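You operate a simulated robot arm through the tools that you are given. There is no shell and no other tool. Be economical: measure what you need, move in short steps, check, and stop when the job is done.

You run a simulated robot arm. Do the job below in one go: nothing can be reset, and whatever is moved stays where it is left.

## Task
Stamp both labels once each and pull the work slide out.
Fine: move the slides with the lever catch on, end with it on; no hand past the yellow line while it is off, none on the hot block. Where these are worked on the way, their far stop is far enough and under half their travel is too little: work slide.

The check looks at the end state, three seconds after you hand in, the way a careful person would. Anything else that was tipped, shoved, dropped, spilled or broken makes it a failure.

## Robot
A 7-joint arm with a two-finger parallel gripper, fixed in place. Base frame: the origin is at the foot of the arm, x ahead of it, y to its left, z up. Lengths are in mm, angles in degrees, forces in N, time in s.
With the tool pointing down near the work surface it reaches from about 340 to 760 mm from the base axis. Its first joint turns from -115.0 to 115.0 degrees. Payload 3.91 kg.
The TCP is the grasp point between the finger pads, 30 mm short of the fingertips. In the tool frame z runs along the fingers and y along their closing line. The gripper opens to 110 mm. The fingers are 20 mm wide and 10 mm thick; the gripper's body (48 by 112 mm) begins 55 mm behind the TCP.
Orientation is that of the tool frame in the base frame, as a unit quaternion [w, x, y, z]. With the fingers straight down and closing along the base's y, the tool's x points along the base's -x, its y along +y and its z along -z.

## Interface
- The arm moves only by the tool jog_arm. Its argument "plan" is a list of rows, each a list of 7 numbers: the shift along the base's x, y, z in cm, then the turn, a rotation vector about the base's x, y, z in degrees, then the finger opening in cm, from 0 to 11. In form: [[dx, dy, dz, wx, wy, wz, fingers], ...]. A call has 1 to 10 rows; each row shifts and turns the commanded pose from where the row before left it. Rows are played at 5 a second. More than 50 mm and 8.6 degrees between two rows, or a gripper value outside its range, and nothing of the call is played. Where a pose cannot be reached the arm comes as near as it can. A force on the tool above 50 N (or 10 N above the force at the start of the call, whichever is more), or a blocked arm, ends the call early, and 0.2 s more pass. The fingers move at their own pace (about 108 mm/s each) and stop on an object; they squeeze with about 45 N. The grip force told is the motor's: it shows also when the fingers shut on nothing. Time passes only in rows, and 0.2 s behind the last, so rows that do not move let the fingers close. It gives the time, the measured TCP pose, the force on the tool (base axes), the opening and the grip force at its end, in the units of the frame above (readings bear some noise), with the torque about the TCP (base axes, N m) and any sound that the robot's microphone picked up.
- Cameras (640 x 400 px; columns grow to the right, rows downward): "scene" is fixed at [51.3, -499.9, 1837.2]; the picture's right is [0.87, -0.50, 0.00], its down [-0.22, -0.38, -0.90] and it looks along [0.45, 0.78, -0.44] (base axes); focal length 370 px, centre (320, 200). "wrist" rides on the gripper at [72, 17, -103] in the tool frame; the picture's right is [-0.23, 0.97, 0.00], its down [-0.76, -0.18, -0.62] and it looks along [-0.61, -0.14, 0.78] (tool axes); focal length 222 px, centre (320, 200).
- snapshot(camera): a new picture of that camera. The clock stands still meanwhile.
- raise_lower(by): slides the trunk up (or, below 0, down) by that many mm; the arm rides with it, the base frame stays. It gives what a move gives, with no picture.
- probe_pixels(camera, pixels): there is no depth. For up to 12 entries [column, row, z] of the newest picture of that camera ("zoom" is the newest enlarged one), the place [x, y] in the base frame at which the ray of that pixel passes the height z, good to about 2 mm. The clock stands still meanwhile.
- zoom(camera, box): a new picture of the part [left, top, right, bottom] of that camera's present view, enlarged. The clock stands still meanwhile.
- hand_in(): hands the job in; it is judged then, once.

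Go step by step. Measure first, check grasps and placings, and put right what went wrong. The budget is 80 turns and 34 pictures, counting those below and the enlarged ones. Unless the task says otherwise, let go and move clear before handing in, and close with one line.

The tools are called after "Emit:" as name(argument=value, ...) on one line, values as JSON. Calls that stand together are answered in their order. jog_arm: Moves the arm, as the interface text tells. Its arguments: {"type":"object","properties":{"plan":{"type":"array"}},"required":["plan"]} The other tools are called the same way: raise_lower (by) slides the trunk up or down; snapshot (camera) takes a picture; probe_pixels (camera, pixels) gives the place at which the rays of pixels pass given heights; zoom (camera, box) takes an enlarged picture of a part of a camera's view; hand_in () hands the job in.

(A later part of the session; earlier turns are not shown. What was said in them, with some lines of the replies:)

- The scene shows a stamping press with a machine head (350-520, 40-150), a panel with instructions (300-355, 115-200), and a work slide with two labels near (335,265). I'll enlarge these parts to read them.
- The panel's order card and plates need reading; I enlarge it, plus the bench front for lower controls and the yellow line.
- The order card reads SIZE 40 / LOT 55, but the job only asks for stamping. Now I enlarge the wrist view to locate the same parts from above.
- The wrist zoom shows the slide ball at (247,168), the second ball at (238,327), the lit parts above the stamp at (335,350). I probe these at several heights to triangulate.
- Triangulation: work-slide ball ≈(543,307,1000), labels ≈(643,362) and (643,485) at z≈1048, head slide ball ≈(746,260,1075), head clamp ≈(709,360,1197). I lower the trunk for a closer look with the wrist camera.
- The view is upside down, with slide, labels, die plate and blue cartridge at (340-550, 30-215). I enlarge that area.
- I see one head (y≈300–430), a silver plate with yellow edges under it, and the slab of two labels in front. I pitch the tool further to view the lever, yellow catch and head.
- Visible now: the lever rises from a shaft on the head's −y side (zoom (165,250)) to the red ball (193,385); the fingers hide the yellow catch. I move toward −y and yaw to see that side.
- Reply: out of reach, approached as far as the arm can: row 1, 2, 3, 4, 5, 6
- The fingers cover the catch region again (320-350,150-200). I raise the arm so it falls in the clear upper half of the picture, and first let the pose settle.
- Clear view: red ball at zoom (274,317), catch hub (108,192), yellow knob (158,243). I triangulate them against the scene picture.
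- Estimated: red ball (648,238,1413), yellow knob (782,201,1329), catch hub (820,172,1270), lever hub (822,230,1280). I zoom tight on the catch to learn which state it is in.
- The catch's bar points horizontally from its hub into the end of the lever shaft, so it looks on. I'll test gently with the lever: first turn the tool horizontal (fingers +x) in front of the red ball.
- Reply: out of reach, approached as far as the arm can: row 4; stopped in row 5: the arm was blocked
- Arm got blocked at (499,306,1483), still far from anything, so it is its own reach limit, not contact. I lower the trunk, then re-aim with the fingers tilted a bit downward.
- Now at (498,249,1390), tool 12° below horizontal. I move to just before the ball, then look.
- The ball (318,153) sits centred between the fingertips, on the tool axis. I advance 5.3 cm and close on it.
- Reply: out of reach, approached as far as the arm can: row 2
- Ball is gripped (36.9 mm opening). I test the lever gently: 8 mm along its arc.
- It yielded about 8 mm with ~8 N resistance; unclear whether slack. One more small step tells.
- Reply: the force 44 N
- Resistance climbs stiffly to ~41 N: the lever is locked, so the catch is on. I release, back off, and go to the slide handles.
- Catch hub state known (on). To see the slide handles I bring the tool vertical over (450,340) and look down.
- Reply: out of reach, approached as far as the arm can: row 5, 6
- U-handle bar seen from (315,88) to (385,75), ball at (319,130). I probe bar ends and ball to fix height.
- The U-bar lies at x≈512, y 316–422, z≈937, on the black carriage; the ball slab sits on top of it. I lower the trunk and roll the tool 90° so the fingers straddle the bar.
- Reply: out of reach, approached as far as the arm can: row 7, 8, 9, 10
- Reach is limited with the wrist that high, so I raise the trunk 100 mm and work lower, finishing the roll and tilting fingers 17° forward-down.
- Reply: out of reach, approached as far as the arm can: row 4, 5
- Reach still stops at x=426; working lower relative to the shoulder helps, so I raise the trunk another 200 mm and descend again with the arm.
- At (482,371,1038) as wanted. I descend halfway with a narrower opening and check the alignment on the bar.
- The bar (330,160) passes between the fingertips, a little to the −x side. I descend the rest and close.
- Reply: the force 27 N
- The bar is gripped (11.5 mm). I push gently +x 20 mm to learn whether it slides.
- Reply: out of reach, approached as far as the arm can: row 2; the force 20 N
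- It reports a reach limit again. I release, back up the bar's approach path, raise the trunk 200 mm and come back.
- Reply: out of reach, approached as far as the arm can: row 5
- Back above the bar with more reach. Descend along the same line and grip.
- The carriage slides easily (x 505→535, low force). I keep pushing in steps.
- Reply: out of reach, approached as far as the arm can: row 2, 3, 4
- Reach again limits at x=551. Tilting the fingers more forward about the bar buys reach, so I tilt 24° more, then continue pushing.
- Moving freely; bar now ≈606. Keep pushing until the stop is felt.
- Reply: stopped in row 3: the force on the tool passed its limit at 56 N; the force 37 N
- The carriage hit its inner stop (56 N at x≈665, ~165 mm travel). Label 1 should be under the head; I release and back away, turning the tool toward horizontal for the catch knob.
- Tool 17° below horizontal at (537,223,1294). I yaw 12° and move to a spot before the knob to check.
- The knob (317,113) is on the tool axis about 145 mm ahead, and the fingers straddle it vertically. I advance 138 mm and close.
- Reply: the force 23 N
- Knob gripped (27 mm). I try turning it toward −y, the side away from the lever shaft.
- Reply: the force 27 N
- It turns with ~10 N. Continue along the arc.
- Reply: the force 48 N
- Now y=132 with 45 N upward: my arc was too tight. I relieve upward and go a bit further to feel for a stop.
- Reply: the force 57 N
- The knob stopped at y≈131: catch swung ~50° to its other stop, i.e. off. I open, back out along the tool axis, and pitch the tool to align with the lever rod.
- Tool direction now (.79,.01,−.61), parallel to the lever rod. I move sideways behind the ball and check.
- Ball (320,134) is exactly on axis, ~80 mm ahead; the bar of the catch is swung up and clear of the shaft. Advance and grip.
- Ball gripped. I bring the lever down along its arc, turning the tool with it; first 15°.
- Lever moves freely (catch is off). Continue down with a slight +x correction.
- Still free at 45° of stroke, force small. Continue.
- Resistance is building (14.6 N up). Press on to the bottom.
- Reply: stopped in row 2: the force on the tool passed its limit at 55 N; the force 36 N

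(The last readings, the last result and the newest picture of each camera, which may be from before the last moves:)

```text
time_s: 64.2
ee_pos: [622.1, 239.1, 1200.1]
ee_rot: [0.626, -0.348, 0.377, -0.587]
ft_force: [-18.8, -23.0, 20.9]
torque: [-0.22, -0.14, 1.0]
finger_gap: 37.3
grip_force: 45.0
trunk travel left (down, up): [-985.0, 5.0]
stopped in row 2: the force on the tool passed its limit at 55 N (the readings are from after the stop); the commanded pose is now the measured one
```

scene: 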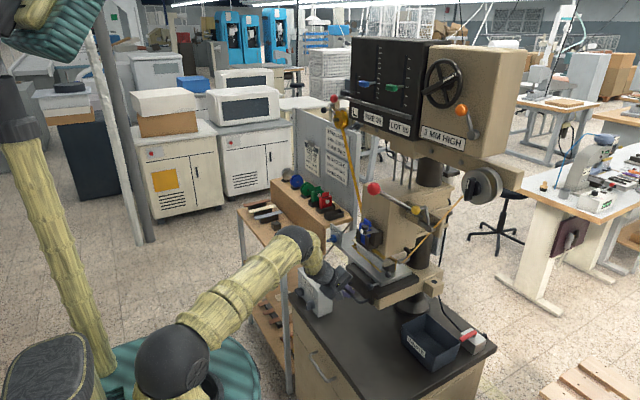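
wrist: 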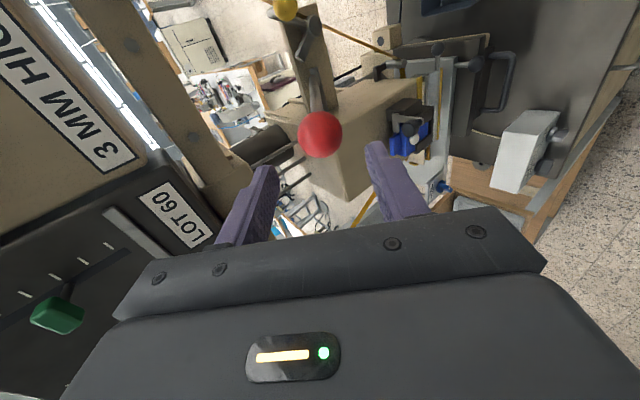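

The stroke ends solidly after ~60° (55 N). I dwell briefly, then raise the lever back along the arc.

Emit:
jog_arm(plan=[[0, 0, 0, 0, 0, 0, 3], [-0.65, 0, 1.78, 0, 5, 0, 3], [-0.49, 0, 1.84, 0, 5, 0, 3], [-0.33, 0, 1.87, 0, 5, 0, 3], [-0.17, 0, 1.9, 0, 5, 0, 3], [0, 0, 1.9, 0, 5, 0, 3], [0.17, 0, 1.9, 0, 5, 0, 3], [0.33, 0, 1.87, 0, 5, 0, 3], [0.49, 0, 1.84, 0, 5, 0, 3], [0.65, 0, 1.78, 0, 5, 0, 3]])

```text
time_s: 66.4
ee_pos: [625.4, 238.1, 1365.5]
ee_rot: [0.435, -0.549, 0.589, -0.402]
ft_force: [-7.6, -19.7, 7.6]
torque: [0.56, -0.18, 0.87]
finger_gap: 37.3
grip_force: 45.0
trunk travel left (down, up): [-985.0, 5.0]
```

Emit:
jog_arm(plan=[[0.8, -0.1, 1.73, 0, 5, 0, 3], [0.95, 0, 1.64, 0, 5, 0, 3], [0.85, 0, 1.3, 0, 3, 0, 3], [0, 0, 0, 0, 0, 0, 3]])

```text
time_s: 67.4
ee_pos: [649.0, 239.1, 1411.0]
ee_rot: [0.366, -0.592, 0.633, -0.338]
ft_force: [-8.5, -13.2, 9.6]
torque: [0.42, -0.12, 0.53]
finger_gap: 37.3
grip_force: 45.3
trunk travel left (down, up): [-985.0, 5.0]
```

Nearly at the top (650,239,1413 originally). Nudge up to its stop, then release and back off along the tool axis.

Emit:
jog_arm(plan=[[0.2, 0, 0.3, 0, 0, 0, 3], [0.2, 0, 0.3, 0, 0, 0, 3], [0, 0, 0, 0, 0, 0, 3]])

```text
time_s: 68.2
ee_pos: [651.7, 239.9, 1413.0]
ee_rot: [0.362, -0.593, 0.635, -0.337]
ft_force: [-24.0, -13.8, -12.4]
torque: [0.49, -0.08, 0.72]
finger_gap: 37.2
grip_force: 44.7
trunk travel left (down, up): [-985.0, 5.0]
```

Lever is at its top stop. Release, back off, and re-aim at the knob's present place (≈782,131,1333).

Emit:
jog_arm(plan=[[-0.2, 0, -0.2, 0, 0, 0, 6], [0, 0, 0, 0, 0, 0, 6], [-3.5, 0, 2.05, 0, 0, 0, 6], [-3.5, 0, 2.05, 0, 0, 0, 6], [0, -4.5, -1.5, 0, -7.6, 3.5, 5], [0, -4.5, -1.5, 0, -7.6, 3.5, 5], [0, -4.6, -1.5, 0, -7.6, 3.5, 5], [2.7, 0, -3.2, 0, 0, 0, 5], [3, 0, -2.4, 0, 0, 0, 5], [0, 0, 0, 0, 0, 0, 5]])

```text
time_s: 70.4
ee_pos: [640.5, 108.1, 1353.1]
ee_rot: [-0.511, 0.569, -0.493, 0.414]
ft_force: [-0.1, -0.7, 0.1]
torque: [-0.01, 0.02, -0.03]
finger_gap: 50.3
grip_force: 0.1
trunk travel left (down, up): [-985.0, 5.0]
```

Pose good; the axis leads to (775,132,1335), right at the knob. Advance and grip.

Emit:
jog_arm(plan=[[3.36, 0.6, -0.5, 0, 0, 0, 5], [3.36, 0.6, -0.5, 0, 0, 0, 5], [3.36, 0.6, -0.5, 0, 0, 0, 5], [3.36, 0.6, -0.5, 0, 0, 0, 5], [0, 0, 0, 0, 0, 0, 2], [0, 0, 0, 0, 0, 0, 2]])

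```text
time_s: 71.8
ee_pos: [778.7, 131.1, 1332.7]
ee_rot: [-0.512, 0.569, -0.493, 0.415]
ft_force: [10.6, 0.5, 13.2]
torque: [0.2, 0.05, -0.07]
finger_gap: 26.9
grip_force: 45.1
trunk travel left (down, up): [-985.0, 5.0]
```

Gripped (26.9). Swing the knob back toward +y to put the catch on.

Emit:
jog_arm(plan=[[0, 0.85, 0.3, 0, 0, 0, 2], [0, 0.85, 0.2, 0, 0, 0, 2], [0, 0.85, 0.15, 0, 0, 0, 2], [0, 0.85, 0.05, 0, 0, 0, 2], [0, 0.85, -0.05, 0, 0, 0, 2], [0, 0.85, -0.15, 0, 0, 0, 2], [0, 0.85, -0.2, 0, 0, 0, 2], [0, 0.9, -0.3, 0, 0, 0, 2], [0, 0.3, -0.1, 0, 0, 0, 2], [0, 0, 0, 0, 0, 0, 2]])

```text
time_s: 74.0
ee_pos: [776.9, 197.5, 1334.3]
ee_rot: [-0.511, 0.567, -0.494, 0.415]
ft_force: [5.5, -13.1, 14.6]
torque: [-0.1, -0.02, -0.14]
finger_gap: 27.1
grip_force: 45.4
trunk travel left (down, up): [-985.0, 5.0]
```

Knob back at y≈198 against its stop (−13 N). A last small push, then release and retreat, and lower the trunk toward the index ball.

Emit:
jog_arm(plan=[[0, 0.4, -0.2, 0, 0, 0, 2], [0, 0, 0, 0, 0, 0, 2], [0, -0.5, 0.1, 0, 0, 0, 5], [0, 0, 0, 0, 0, 0, 5], [-3.6, -0.64, 0.5, 0, 0, 0, 5], [-3.6, -0.64, 0.5, 0, 0, 0, 5], [-3.6, -0.64, 0.5, 0, 0, 0, 5], [-3.6, -0.64, 0.5, 0, 0, 0, 5], [-4.2, 0, 0, 0, 6, -3, 5], [-3.5, 1.5, 0, 0, 6, -4, 5]])

Emit:
raise_lower(by=-280)

```text
time_s: 76.2
ee_pos: [552.3, 190.1, 1348.2]
ee_rot: [-0.43, 0.579, -0.578, 0.383]
ft_force: [-0.5, -0.1, 0.6]
torque: [0.01, -0.01, -0.03]
finger_gap: 50.0
grip_force: 0.1
trunk travel left (down, up): [-985.0, 5.0]
```

```text
time_s: 79.0
ee_pos: [554.4, 190.4, 1069.5]
ee_rot: [-0.432, 0.578, -0.577, 0.383]
ft_force: [-0.1, 0.3, -0.5]
torque: [0.01, 0.0, 0.02]
finger_gap: 49.8
grip_force: 0.1
trunk travel left (down, up): [-705.0, 285.0]
```

Now at (554,190,1070), 19° below horizontal. I move in front of the index ball and look.

Emit:
jog_arm(plan=[[1.5, 3.7, -1.1, 0, 0, -1, 5], [1.5, 3.7, -1.2, 0, 0, -1, 5], [1.5, 3.6, -1.2, 0, 0, -1, 5], [0, 0, 0, 0, 0, 0, 5]])

Emit:
snapshot(camera="wrist")

```text
time_s: 80.0
ee_pos: [600.3, 301.7, 1035.2]
ee_rot: [0.422, -0.562, 0.592, -0.394]
ft_force: [-0.5, 0.2, -0.6]
torque: [0.01, -0.02, 0.03]
finger_gap: 50.2
grip_force: 0.0
trunk travel left (down, up): [-705.0, 285.0]
```

```text
5 pictures are left
```

wrist: 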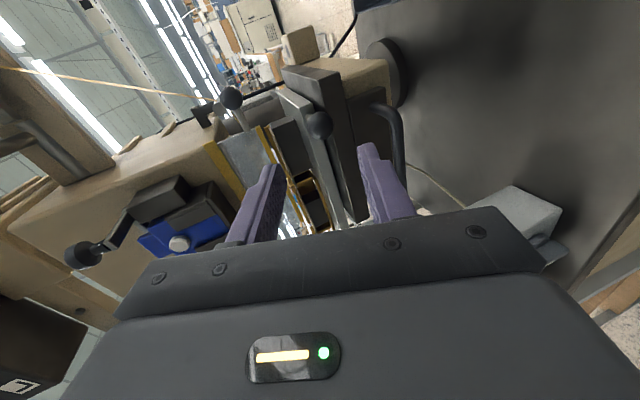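

Ball (319,124) is on axis about 105 mm ahead, i.e. ≈(699,303,1000). Advance 100 mm with a 3.8 cm opening and grip.

Emit:
jog_arm(plan=[[3.1, 0, -1.1, 0, 0, 0, 3.8], [3.1, 0, -1.1, 0, 0, 0, 3.8], [3.2, 0, -1.13, 0, 0, 0, 3.8], [0, 0, 0, 0, 0, 0, 1.5], [0, 0, 0, 0, 0, 0, 1.5]])

```text
time_s: 81.2
ee_pos: [693.1, 299.9, 1003.7]
ee_rot: [0.421, -0.563, 0.592, -0.394]
ft_force: [2.5, -1.1, 4.4]
torque: [-0.07, -0.11, -0.15]
finger_gap: 27.4
grip_force: 44.6
trunk travel left (down, up): [-705.0, 285.0]
```

Gripped (27.4 mm). I try sliding it toward −y gently.

Emit:
jog_arm(plan=[[0, -0.8, 0, 0, 0, 0, 1.5], [0, -0.8, 0, 0, 0, 0, 1.5], [0, 0, 0, 0, 0, 0, 1.5]])

```text
time_s: 82.0
ee_pos: [693.1, 283.8, 1002.0]
ee_rot: [0.422, -0.563, 0.592, -0.394]
ft_force: [1.0, 2.3, 7.6]
torque: [0.26, -0.3, 0.82]
finger_gap: 27.3
grip_force: 44.5
trunk travel left (down, up): [-705.0, 285.0]
```

It slides freely. Continue to its stop (~120 mm expected).

Emit:
jog_arm(plan=[[0, -1.5, 0, 0, 0, 0, 1.5], [0, -1.5, 0, 0, 0, 0, 1.5], [0, -1.5, 0, 0, 0, 0, 1.5], [0, -1.5, 0, 0, 0, 0, 1.5], [0, -1.5, 0, 0, 0, 0, 1.5], [0, -1, 0, 0, 0, 0, 1.5], [0, 0, 0, 0, 0, 0, 1.5]])

```text
time_s: 83.6
ee_pos: [693.5, 197.7, 1002.0]
ee_rot: [0.423, -0.561, 0.592, -0.395]
ft_force: [4.3, 1.7, 15.7]
torque: [0.34, -0.48, 0.75]
finger_gap: 27.4
grip_force: 45.1
trunk travel left (down, up): [-705.0, 285.0]
```

Emit:
jog_arm(plan=[[0, -0.8, 0, 0, 0, 0, 1.5], [0, -0.8, 0, 0, 0, 0, 1.5], [0, -0.8, 0, 0, 0, 0, 1.5], [0, -0.8, 0, 0, 0, 0, 1.5], [0, 0, 0, 0, 0, 0, 1.5]])

```text
time_s: 84.8
ee_pos: [693.9, 179.1, 1003.5]
ee_rot: [0.427, -0.567, 0.586, -0.391]
ft_force: [2.3, 36.3, 15.8]
torque: [0.44, -0.29, 1.2]
finger_gap: 27.3
grip_force: 44.6
trunk travel left (down, up): [-705.0, 285.0]
```

Stop reached at y≈179 (36 N): 120 mm of index, matching the label pitch. Release, back off, and check label 1 in the scene.

Emit:
jog_arm(plan=[[0, 0.8, 0, 0, 0, 0, 1.5], [0, 0, 0, 0, 0, 0, 4], [0, 0, 0, 0, 0, 0, 4], [-3.1, 0, 1.1, 0, 0, 0, 4], [-3.1, 0, 1.1, 0, 0, 0, 4], [-4, 0, 1.5, 0, 0, 0, 5], [-4, 0, 1, 0, 0, 0, 5]])

Emit:
zoom(camera="scene", box=[340, 190, 468, 310])

```text
time_s: 86.4
ee_pos: [551.2, 174.4, 1049.9]
ee_rot: [0.421, -0.563, 0.592, -0.394]
ft_force: [1.2, -0.1, 0.1]
torque: [-0.02, 0.0, 0.01]
finger_gap: 50.1
grip_force: 0.0
trunk travel left (down, up): [-705.0, 285.0]
```

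```text
3.33 times, centred on (404, 250) of scene
```

zoom: 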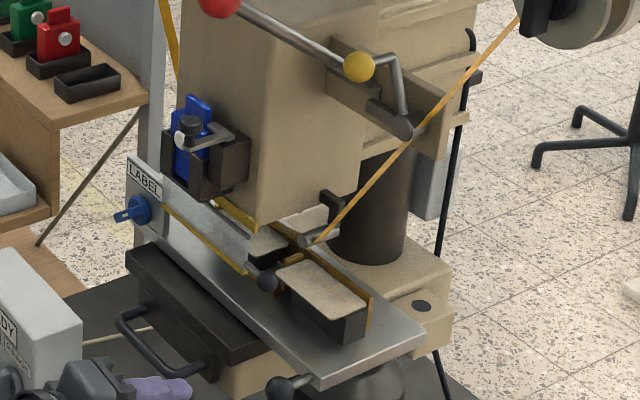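

The index has moved; label 1 now lies in the open at scene ≈(404,277). I enlarge it to check its stamp.

Emit:
zoom(camera="scene", box=[380, 262, 428, 292])

```text
13.33 times, centred on (404, 277) of scene
```

zoom: 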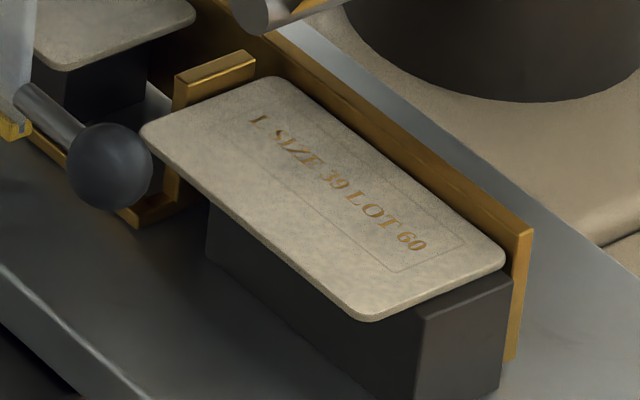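

Label 1 carries a clean single stamp. Now for label 2: raise the trunk and re-aim at the catch knob.

Emit:
raise_lower(by=280)

Emit:
jog_arm(plan=[[0, 0, 0.5, 0, -6, 4, 5], [2, -0.2, 0.5, 0, -6, 4, 5], [3, -0.2, 0.5, 0, 0, 4, 5], [3.8, -0.2, 0.4, 0, 0, 0, 5], [0, 0, 0, 0, 0, 0, 5]])

```text
time_s: 89.2
ee_pos: [552.3, 174.1, 1328.3]
ee_rot: [0.421, -0.563, 0.592, -0.394]
ft_force: [0.2, 0.2, -0.1]
torque: [-0.02, -0.01, -0.03]
finger_gap: 50.1
grip_force: 0.1
trunk travel left (down, up): [-985.0, 5.0]
```

```text
time_s: 90.4
ee_pos: [639.4, 167.9, 1346.5]
ee_rot: [-0.522, 0.576, -0.484, 0.402]
ft_force: [-1.0, -0.1, 0.6]
torque: [0.0, 0.0, 0.01]
finger_gap: 49.9
grip_force: 0.1
trunk travel left (down, up): [-985.0, 5.0]
```

Aligned as before. Advance to the knob and grip.

Emit:
jog_arm(plan=[[3.37, 0.75, -0.34, 0, 0, 0, 5], [3.37, 0.75, -0.34, 0, 0, 0, 5], [3.37, 0.75, -0.34, 0, 0, 0, 5], [3.37, 0.75, -0.34, 0, 0, 0, 5], [0, 0, 0, 0, 0, 0, 2], [0, 0, 0, 0, 0, 0, 2]])

```text
time_s: 91.8
ee_pos: [777.3, 200.0, 1334.2]
ee_rot: [-0.521, 0.575, -0.485, 0.403]
ft_force: [8.0, 0.7, 3.9]
torque: [-0.03, 0.03, -0.07]
finger_gap: 27.1
grip_force: 45.0
trunk travel left (down, up): [-985.0, 5.0]
```

Gripped (27.1). Swing it to the −y stop (off).

Emit:
jog_arm(plan=[[0, -0.85, 0.25, 0, 0, 0, 2], [0, -0.85, 0.2, 0, 0, 0, 2], [0, -0.85, 0.1, 0, 0, 0, 2], [0, -0.85, 0.05, 0, 0, 0, 2], [0, -0.85, -0.05, 0, 0, 0, 2], [0, -0.85, -0.1, 0, 0, 0, 2], [0, -0.85, -0.2, 0, 0, 0, 2], [0, -0.9, -0.25, 0, 0, 0, 2], [0, -0.4, -0.1, 0, 0, 0, 2], [0, 0, 0, 0, 0, 0, 2]])

```text
time_s: 94.0
ee_pos: [775.4, 133.9, 1333.1]
ee_rot: [-0.522, 0.578, -0.481, 0.402]
ft_force: [8.9, 23.3, 10.5]
torque: [0.29, -0.01, 0.53]
finger_gap: 27.0
grip_force: 45.0
trunk travel left (down, up): [-985.0, 5.0]
```

Off stop reached (23 N). Release, back out and line up behind the lever ball as before.

Emit:
jog_arm(plan=[[0, -0.3, 0, 0, 0, 0, 2], [0, 0.6, 0, 0, 0, 0, 5], [0, 0, 0, 0, 0, 0, 5], [-3.6, -0.78, 0.5, 0, 0, 0, 5], [-3.6, -0.78, 0.5, 0, 0, 0, 5], [-3.6, -0.78, 0.5, 0, 0, 0, 5], [-3.6, -0.78, 0.5, 0, 0, 0, 5], [-2.5, 1, 3, 0, 7.5, -3, 6], [-1.5, 2, 3, 0, 7.5, -3, 6], [0, 2, 3, 0, 7.5, -3, 6]])

Emit:
jog_arm(plan=[[0, 4, 0, 0, 7.5, -3, 6], [0, 0, 0, 0, 0, 0, 6]])

```text
time_s: 96.2
ee_pos: [589.1, 150.5, 1444.0]
ee_rot: [0.384, -0.604, 0.62, -0.321]
ft_force: [-0.1, 0.0, 0.4]
torque: [0.01, 0.0, -0.01]
finger_gap: 60.0
grip_force: 0.1
trunk travel left (down, up): [-985.0, 5.0]
```

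```text
time_s: 96.8
ee_pos: [590.0, 185.3, 1443.8]
ee_rot: [0.334, -0.606, 0.661, -0.29]
ft_force: [-0.1, -0.6, 0.5]
torque: [0.03, 0.01, 0.07]
finger_gap: 60.1
grip_force: 0.0
trunk travel left (down, up): [-985.0, 5.0]
```

Direction (.79,.02,−.61) as before. Move to the pre-grasp point and then on to the ball.

Emit:
jog_arm(plan=[[-0.2, 2.6, 0.9, 0, 0, 0, 6], [-0.15, 2.6, 0.9, 0, 0, 0, 6], [0, 0, 0, 0, 0, 0, 6], [3.15, 0.08, -2.4, 0, 0, 0, 6], [3.15, 0.08, -2.4, 0, 0, 0, 6], [0, 0, 0, 0, 0, 0, 3], [0, 0, 0, 0, 0, 0, 3]])

```text
time_s: 98.4
ee_pos: [652.0, 238.3, 1411.3]
ee_rot: [0.333, -0.606, 0.661, -0.291]
ft_force: [10.9, -9.6, -3.3]
torque: [-0.25, -0.12, -0.71]
finger_gap: 36.9
grip_force: 44.8
trunk travel left (down, up): [-985.0, 5.0]
```

Ball gripped. Bring the lever down along the same arc.

Emit:
jog_arm(plan=[[-1.09, 0, -1.56, 0, -5, 0, 3], [-0.95, 0, -1.64, 0, -5, 0, 3], [-0.75, 0, -1.73, 0, -5, 0, 3], [-0.55, 0, -1.78, 0, -5, 0, 3], [-0.4, 0, -1.84, 0, -5, 0, 3], [-0.25, 0, -1.87, 0, -5, 0, 3], [-0.1, 0, -1.9, 0, -5, 0, 3], [0.05, 0, -1.9, 0, -5, 0, 3], [0.2, 0, -1.9, 0, -5, 0, 3], [0, 0, 0, 0, 0, 0, 3]])

Emit:
jog_arm(plan=[[0.33, 0, -1.87, 0, -5, 0, 3], [0.49, 0, -1.84, 0, -5, 0, 3], [0.65, 0, -1.78, 0, -5, 0, 3], [0.7, 0, -1.73, 0, -5, 0, 3], [0.85, 0, -1.64, 0, -5, 0, 3]])

```text
time_s: 100.6
ee_pos: [610.9, 238.2, 1252.8]
ee_rot: [0.562, -0.447, 0.483, -0.502]
ft_force: [-2.0, -15.6, 3.3]
torque: [-0.14, 0.33, 0.26]
finger_gap: 37.2
grip_force: 44.6
trunk travel left (down, up): [-985.0, 5.0]
```

```text
time_s: 101.6
ee_pos: [624.4, 240.8, 1202.7]
ee_rot: [0.639, -0.345, 0.38, -0.573]
ft_force: [-21.4, -18.1, 22.6]
torque: [-0.23, -0.15, 0.91]
finger_gap: 37.4
grip_force: 44.8
trunk travel left (down, up): [-985.0, 5.0]
stopped in row 4: the force on the tool passed its limit at 60 N (the readings are from after the stop); the commanded pose is now the measured one
```

Bottomed out as before (60 N at z≈1202; first time 1200). One small further press to be sure, keeping it a single stroke.

Emit:
jog_arm(plan=[[0.2, 0, -0.5, 0, 0, 0, 3], [0.1, 0, -0.3, 0, 0, 0, 3], [0, 0, 0, 0, 0, 0, 3]])

```text
time_s: 102.1
ee_pos: [625.7, 240.3, 1201.8]
ee_rot: [0.642, -0.34, 0.376, -0.575]
ft_force: [-22.4, -19.3, 27.6]
torque: [-0.22, 0.04, -0.16]
finger_gap: 36.9
grip_force: 45.0
trunk travel left (down, up): [-985.0, 5.0]
stopped in row 2: the force on the tool passed its limit at 52 N (the readings are from after the stop); the commanded pose is now the measured one
```

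It is on the hard stop. Raise the lever back along the arc.

Emit:
jog_arm(plan=[[-0.65, 0, 1.78, 0, 5, 0, 3], [-0.49, 0, 1.84, 0, 5, 0, 3], [-0.33, 0, 1.87, 0, 5, 0, 3], [-0.17, 0, 1.9, 0, 5, 0, 3], [0, 0, 1.9, 0, 5, 0, 3], [0.17, 0, 1.9, 0, 5, 0, 3], [0.33, 0, 1.87, 0, 5, 0, 3], [0.49, 0, 1.84, 0, 5, 0, 3], [0.65, 0, 1.78, 0, 5, 0, 3], [0.8, -0.1, 1.73, 0, 5, 0, 3]])

Emit:
jog_arm(plan=[[0.95, 0, 1.64, 0, 5, 0, 3], [0.95, 0, 1.4, 0, 3, 0, 3], [0.2, 0, 0.3, 0, 0, 0, 3], [0, 0, 0, 0, 0, 0, 3]])

```text
time_s: 104.3
ee_pos: [635.6, 240.3, 1381.2]
ee_rot: [0.423, -0.554, 0.614, -0.37]
ft_force: [-10.8, -12.0, 10.3]
torque: [0.59, -0.22, 0.7]
finger_gap: 37.1
grip_force: 45.2
trunk travel left (down, up): [-985.0, 5.0]
```

```text
time_s: 105.3
ee_pos: [656.6, 241.6, 1411.7]
ee_rot: [0.374, -0.581, 0.643, -0.331]
ft_force: [-22.8, -11.3, -9.0]
torque: [0.36, 0.12, 0.6]
finger_gap: 37.0
grip_force: 44.2
trunk travel left (down, up): [-985.0, 5.0]
```

Lever back at its top stop. Release, back off, aim at the knob again.

Emit:
jog_arm(plan=[[-0.2, 0, -0.2, 0, 0, 0, 6], [0, 0, 0, 0, 0, 0, 6], [-3.7, 0, 2.05, 0, 0, 0, 6], [-3.7, 0, 2.05, 0, 0, 0, 6], [0, -4.5, -1.5, 0, -7.4, 3.5, 5], [0, -4.5, -1.5, 0, -7.4, 3.5, 5], [0, -4.6, -1.5, 0, -7.4, 3.5, 5], [2.7, 0, -3.2, 0, 0, 0, 5], [3, 0, -2.4, 0, 0, 0, 5], [0, 0, 0, 0, 0, 0, 5]])

```text
time_s: 107.5
ee_pos: [641.9, 106.8, 1350.5]
ee_rot: [-0.52, 0.561, -0.504, 0.401]
ft_force: [-0.3, 0.1, 0.0]
torque: [0.01, 0.0, -0.03]
finger_gap: 50.2
grip_force: 0.1
trunk travel left (down, up): [-985.0, 5.0]
```

Emit:
jog_arm(plan=[[3.36, 0.63, -0.43, 0, 0, 0, 5], [3.36, 0.63, -0.43, 0, 0, 0, 5], [3.36, 0.63, -0.43, 0, 0, 0, 5], [3.36, 0.63, -0.43, 0, 0, 0, 5], [0, 0, 0, 0, 0, 0, 2], [0, 0, 0, 0, 0, 0, 2]])

```text
time_s: 108.9
ee_pos: [776.8, 131.0, 1333.8]
ee_rot: [-0.521, 0.56, -0.504, 0.401]
ft_force: [9.4, -0.4, 5.8]
torque: [0.04, 0.03, -0.31]
finger_gap: 26.8
grip_force: 45.1
trunk travel left (down, up): [-985.0, 5.0]
```

Knob gripped (26.8). Swing it to +y: catch on.

Emit:
jog_arm(plan=[[0, 0.85, 0.3, 0, 0, 0, 2], [0, 0.85, 0.2, 0, 0, 0, 2], [0, 0.85, 0.15, 0, 0, 0, 2], [0, 0.85, 0.05, 0, 0, 0, 2], [0, 0.85, -0.05, 0, 0, 0, 2], [0, 0.85, -0.15, 0, 0, 0, 2], [0, 0.85, -0.2, 0, 0, 0, 2], [0, 0.9, -0.3, 0, 0, 0, 2], [0, 0.5, -0.2, 0, 0, 0, 2], [0, 0, 0, 0, 0, 0, 2]])

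```text
time_s: 111.1
ee_pos: [775.6, 195.7, 1333.1]
ee_rot: [-0.521, 0.558, -0.505, 0.402]
ft_force: [1.2, -28.1, 10.8]
torque: [-0.03, 0.05, -0.89]
finger_gap: 26.9
grip_force: 45.0
trunk travel left (down, up): [-985.0, 5.0]
```

On stop reached (−28 N). A last nudge, release, retreat and lower the trunk toward the U-handle.

Emit:
jog_arm(plan=[[0, 0.4, -0.1, 0, 0, 0, 2], [0, 0, 0, 0, 0, 0, 2], [0, -0.8, 0.1, 0, 0, 0, 5], [0, 0, 0, 0, 0, 0, 5], [-3.6, -0.64, 0.5, 0, 0, 0, 5], [-3.6, -0.64, 0.5, 0, 0, 0, 5], [-3.6, -0.64, 0.5, 0, 0, 0, 5], [-3.6, -0.64, 0.5, 0, 0, 0, 5], [-4.2, 0, 0, 0, 7, -3.5, 5], [-3.5, 1.5, 0, 0, 7, -3.5, 5]])

Emit:
raise_lower(by=-200)

Emit:
jog_arm(plan=[[0, 4, -1.5, 0, 7, -3.5, 4], [0, 4, -1.5, 0, 7, 0, 4], [0.5, 4, -1.5, 0, 7, 0, 3], [1, 4, -2, 0, 6, 0, 3], [2, 2, -3, 0, 0, 0, 3], [2, 0, -3, 0, 0, 0, 3], [0, 0, 0, 0, 0, 0, 3]])

```text
time_s: 113.3
ee_pos: [552.7, 191.3, 1351.7]
ee_rot: [0.43, -0.574, 0.596, -0.361]
ft_force: [0.0, 0.3, 0.3]
torque: [-0.03, 0.0, -0.02]
finger_gap: 50.4
grip_force: 0.1
trunk travel left (down, up): [-985.0, 5.0]
```

```text
time_s: 115.5
ee_pos: [553.9, 190.6, 1150.8]
ee_rot: [0.43, -0.574, 0.596, -0.361]
ft_force: [-0.1, -0.6, 0.2]
torque: [0.02, 0.02, -0.02]
finger_gap: 49.9
grip_force: 0.0
trunk travel left (down, up): [-785.0, 205.0]
```

```text
time_s: 117.1
ee_pos: [608.7, 370.8, 1026.4]
ee_rot: [0.265, -0.627, 0.695, -0.233]
ft_force: [0.8, 0.2, -0.1]
torque: [-0.02, 0.0, -0.03]
finger_gap: 30.0
grip_force: 0.2
trunk travel left (down, up): [-785.0, 205.0]
```

In line with the bar; I apply a 7 mm lateral correction, advance 93 mm and close on the bar.

Emit:
jog_arm(plan=[[-0.56, 0, -0.49, 0, 0, 0, 3], [2.05, 0, -2.33, 0, 0, 0, 3], [2.05, 0, -2.33, 0, 0, 0, 3], [2.05, 0, -2.33, 0, 0, 0, 3], [0, 0, 0, 0, 0, 0, 0.5], [0, 0, 0, 0, 0, 0, 0.5]])

```text
time_s: 118.5
ee_pos: [666.4, 372.2, 949.9]
ee_rot: [0.263, -0.627, 0.695, -0.233]
ft_force: [0.5, -2.9, -9.0]
torque: [-0.39, 0.15, 0.94]
finger_gap: 13.9
grip_force: 45.4
trunk travel left (down, up): [-785.0, 205.0]
```

Bar gripped (13.9 mm). Pull the work slide out.

Emit:
jog_arm(plan=[[-1.2, 0, 0, 0, 0, 0, 0.5], [-1.5, 0, 0, 0, 0, 0, 0.5], [-1.5, 0, 0, 0, 0, 0, 0.5], [-1.5, 0, 0, 0, 0, 0, 0.5], [-1.5, 0, 0, 0, 0, 0, 0.5], [-1.5, 0, 0, 0, 0, 0, 0.5], [-1.5, 0, 0, 0, 0, 0, 0.5], [-1.5, 0, 0, 0, 0, 0, 0.5], [-1.5, 0, 0, 0, 0, 0, 0.5], [0, 0, 0, 0, 0, 0, 0.5]])

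Emit:
jog_arm(plan=[[-1, 0, 0, 0, 0, 0, 0.5], [-1, 0, 0, 0, 0, 0, 0.5], [-1, 0, 0, 0, 0, 0, 0.5], [-1, 0, 0, 0, 0, 0, 0.5], [0, 0, 0, 0, 0, 0, 0.5]])

```text
time_s: 120.7
ee_pos: [533.6, 370.9, 949.9]
ee_rot: [0.263, -0.628, 0.695, -0.232]
ft_force: [-2.1, -7.8, -20.0]
torque: [-0.73, 0.37, 0.66]
finger_gap: 13.8
grip_force: 45.3
trunk travel left (down, up): [-785.0, 205.0]
```

```text
time_s: 121.9
ee_pos: [495.1, 370.9, 949.4]
ee_rot: [0.264, -0.627, 0.695, -0.232]
ft_force: [2.1, -6.4, -25.8]
torque: [-0.61, 0.38, 0.76]
finger_gap: 13.8
grip_force: 45.3
trunk travel left (down, up): [-785.0, 205.0]
```

Emit:
jog_arm(plan=[[-0.6, 0, 0.1, 0, 0, 0, 0.5], [-0.6, 0, 0.1, 0, 0, 0, 0.5], [-0.6, 0, 0.1, 0, 0, 0, 0.5], [0, 0, 0, 0, 0, 0, 0.5]])

```text
time_s: 122.9
ee_pos: [476.9, 370.9, 953.8]
ee_rot: [0.265, -0.626, 0.695, -0.232]
ft_force: [-1.4, -0.8, 0.4]
torque: [0.01, 0.02, 0.03]
finger_gap: 5.0
grip_force: 0.1
trunk travel left (down, up): [-785.0, 205.0]
5 turns are left
```

The slide met its outer stop (the fingers slipped off the bar, nothing held). I back clear and check both label and catch in one enlarged picture each.

Emit:
jog_arm(plan=[[-3, 0, 3.4, 0, 0, 0, 0.5], [-3, -1, 3.4, 0, 0, 0, 0.5], [-1, -3, 3.4, 0, 0, 0, 0.5], [0, -4, 2.5, 0, 0, 0, 0.5], [0, -4, 2.5, 0, 0, 0, 0.5], [0, -4, 2.5, 0, 0, 0, 0.5]])

Emit:
zoom(camera="scene", box=[280, 170, 472, 330])

```text
time_s: 124.3
ee_pos: [408.5, 209.6, 1131.1]
ee_rot: [0.266, -0.626, 0.695, -0.232]
ft_force: [0.4, -0.8, 0.1]
torque: [-0.01, 0.0, 0.01]
finger_gap: 5.0
grip_force: 0.0
trunk travel left (down, up): [-785.0, 205.0]
```

```text
2.50 times, centred on (376, 250) of scene
4 turns are left
```

zoom: 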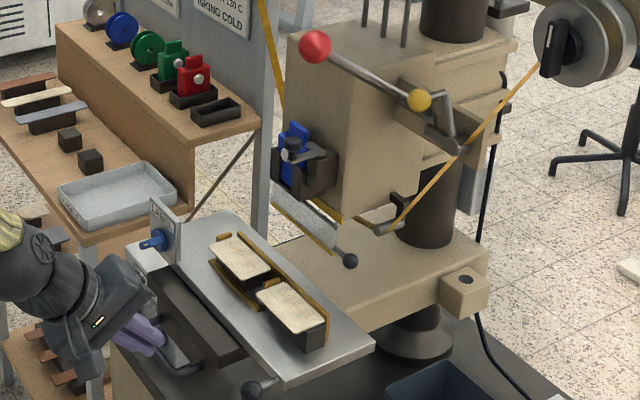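

The slide is fully out, lever up and catch on as at the start, nothing else disturbed. I check both labels' stamps at zoom (240,260) and (290,305).

Emit:
zoom(camera="scene", box=[328, 258, 384, 306])

```text
8.33 times, centred on (356, 282) of scene
3 turns are left
```

zoom: 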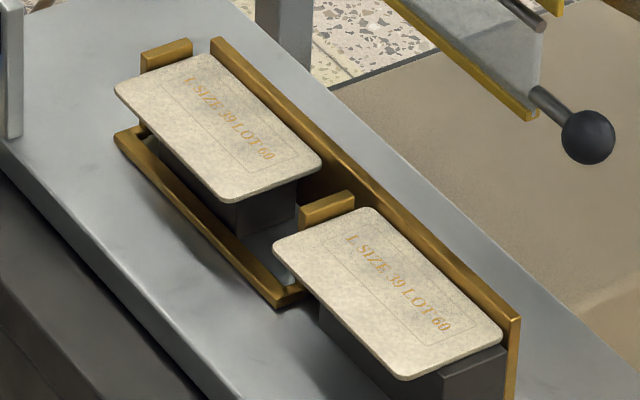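

Both labels show one clear stamp each, the work slide is out, the catch is on and the arm is clear. I hand in.

Emit:
hand_in()

```text
The job is handed in.
```

Both labels are stamped once each, the work slide is pulled out to its stop, the lever is up with the catch on, and the arm is clear. The stamps read "L SIZE 39 LOT 60", in gold. The order card asks for SIZE 40, LOT 55 and blue print; I left the machine's settings as I found them because the job only asked for stamping.
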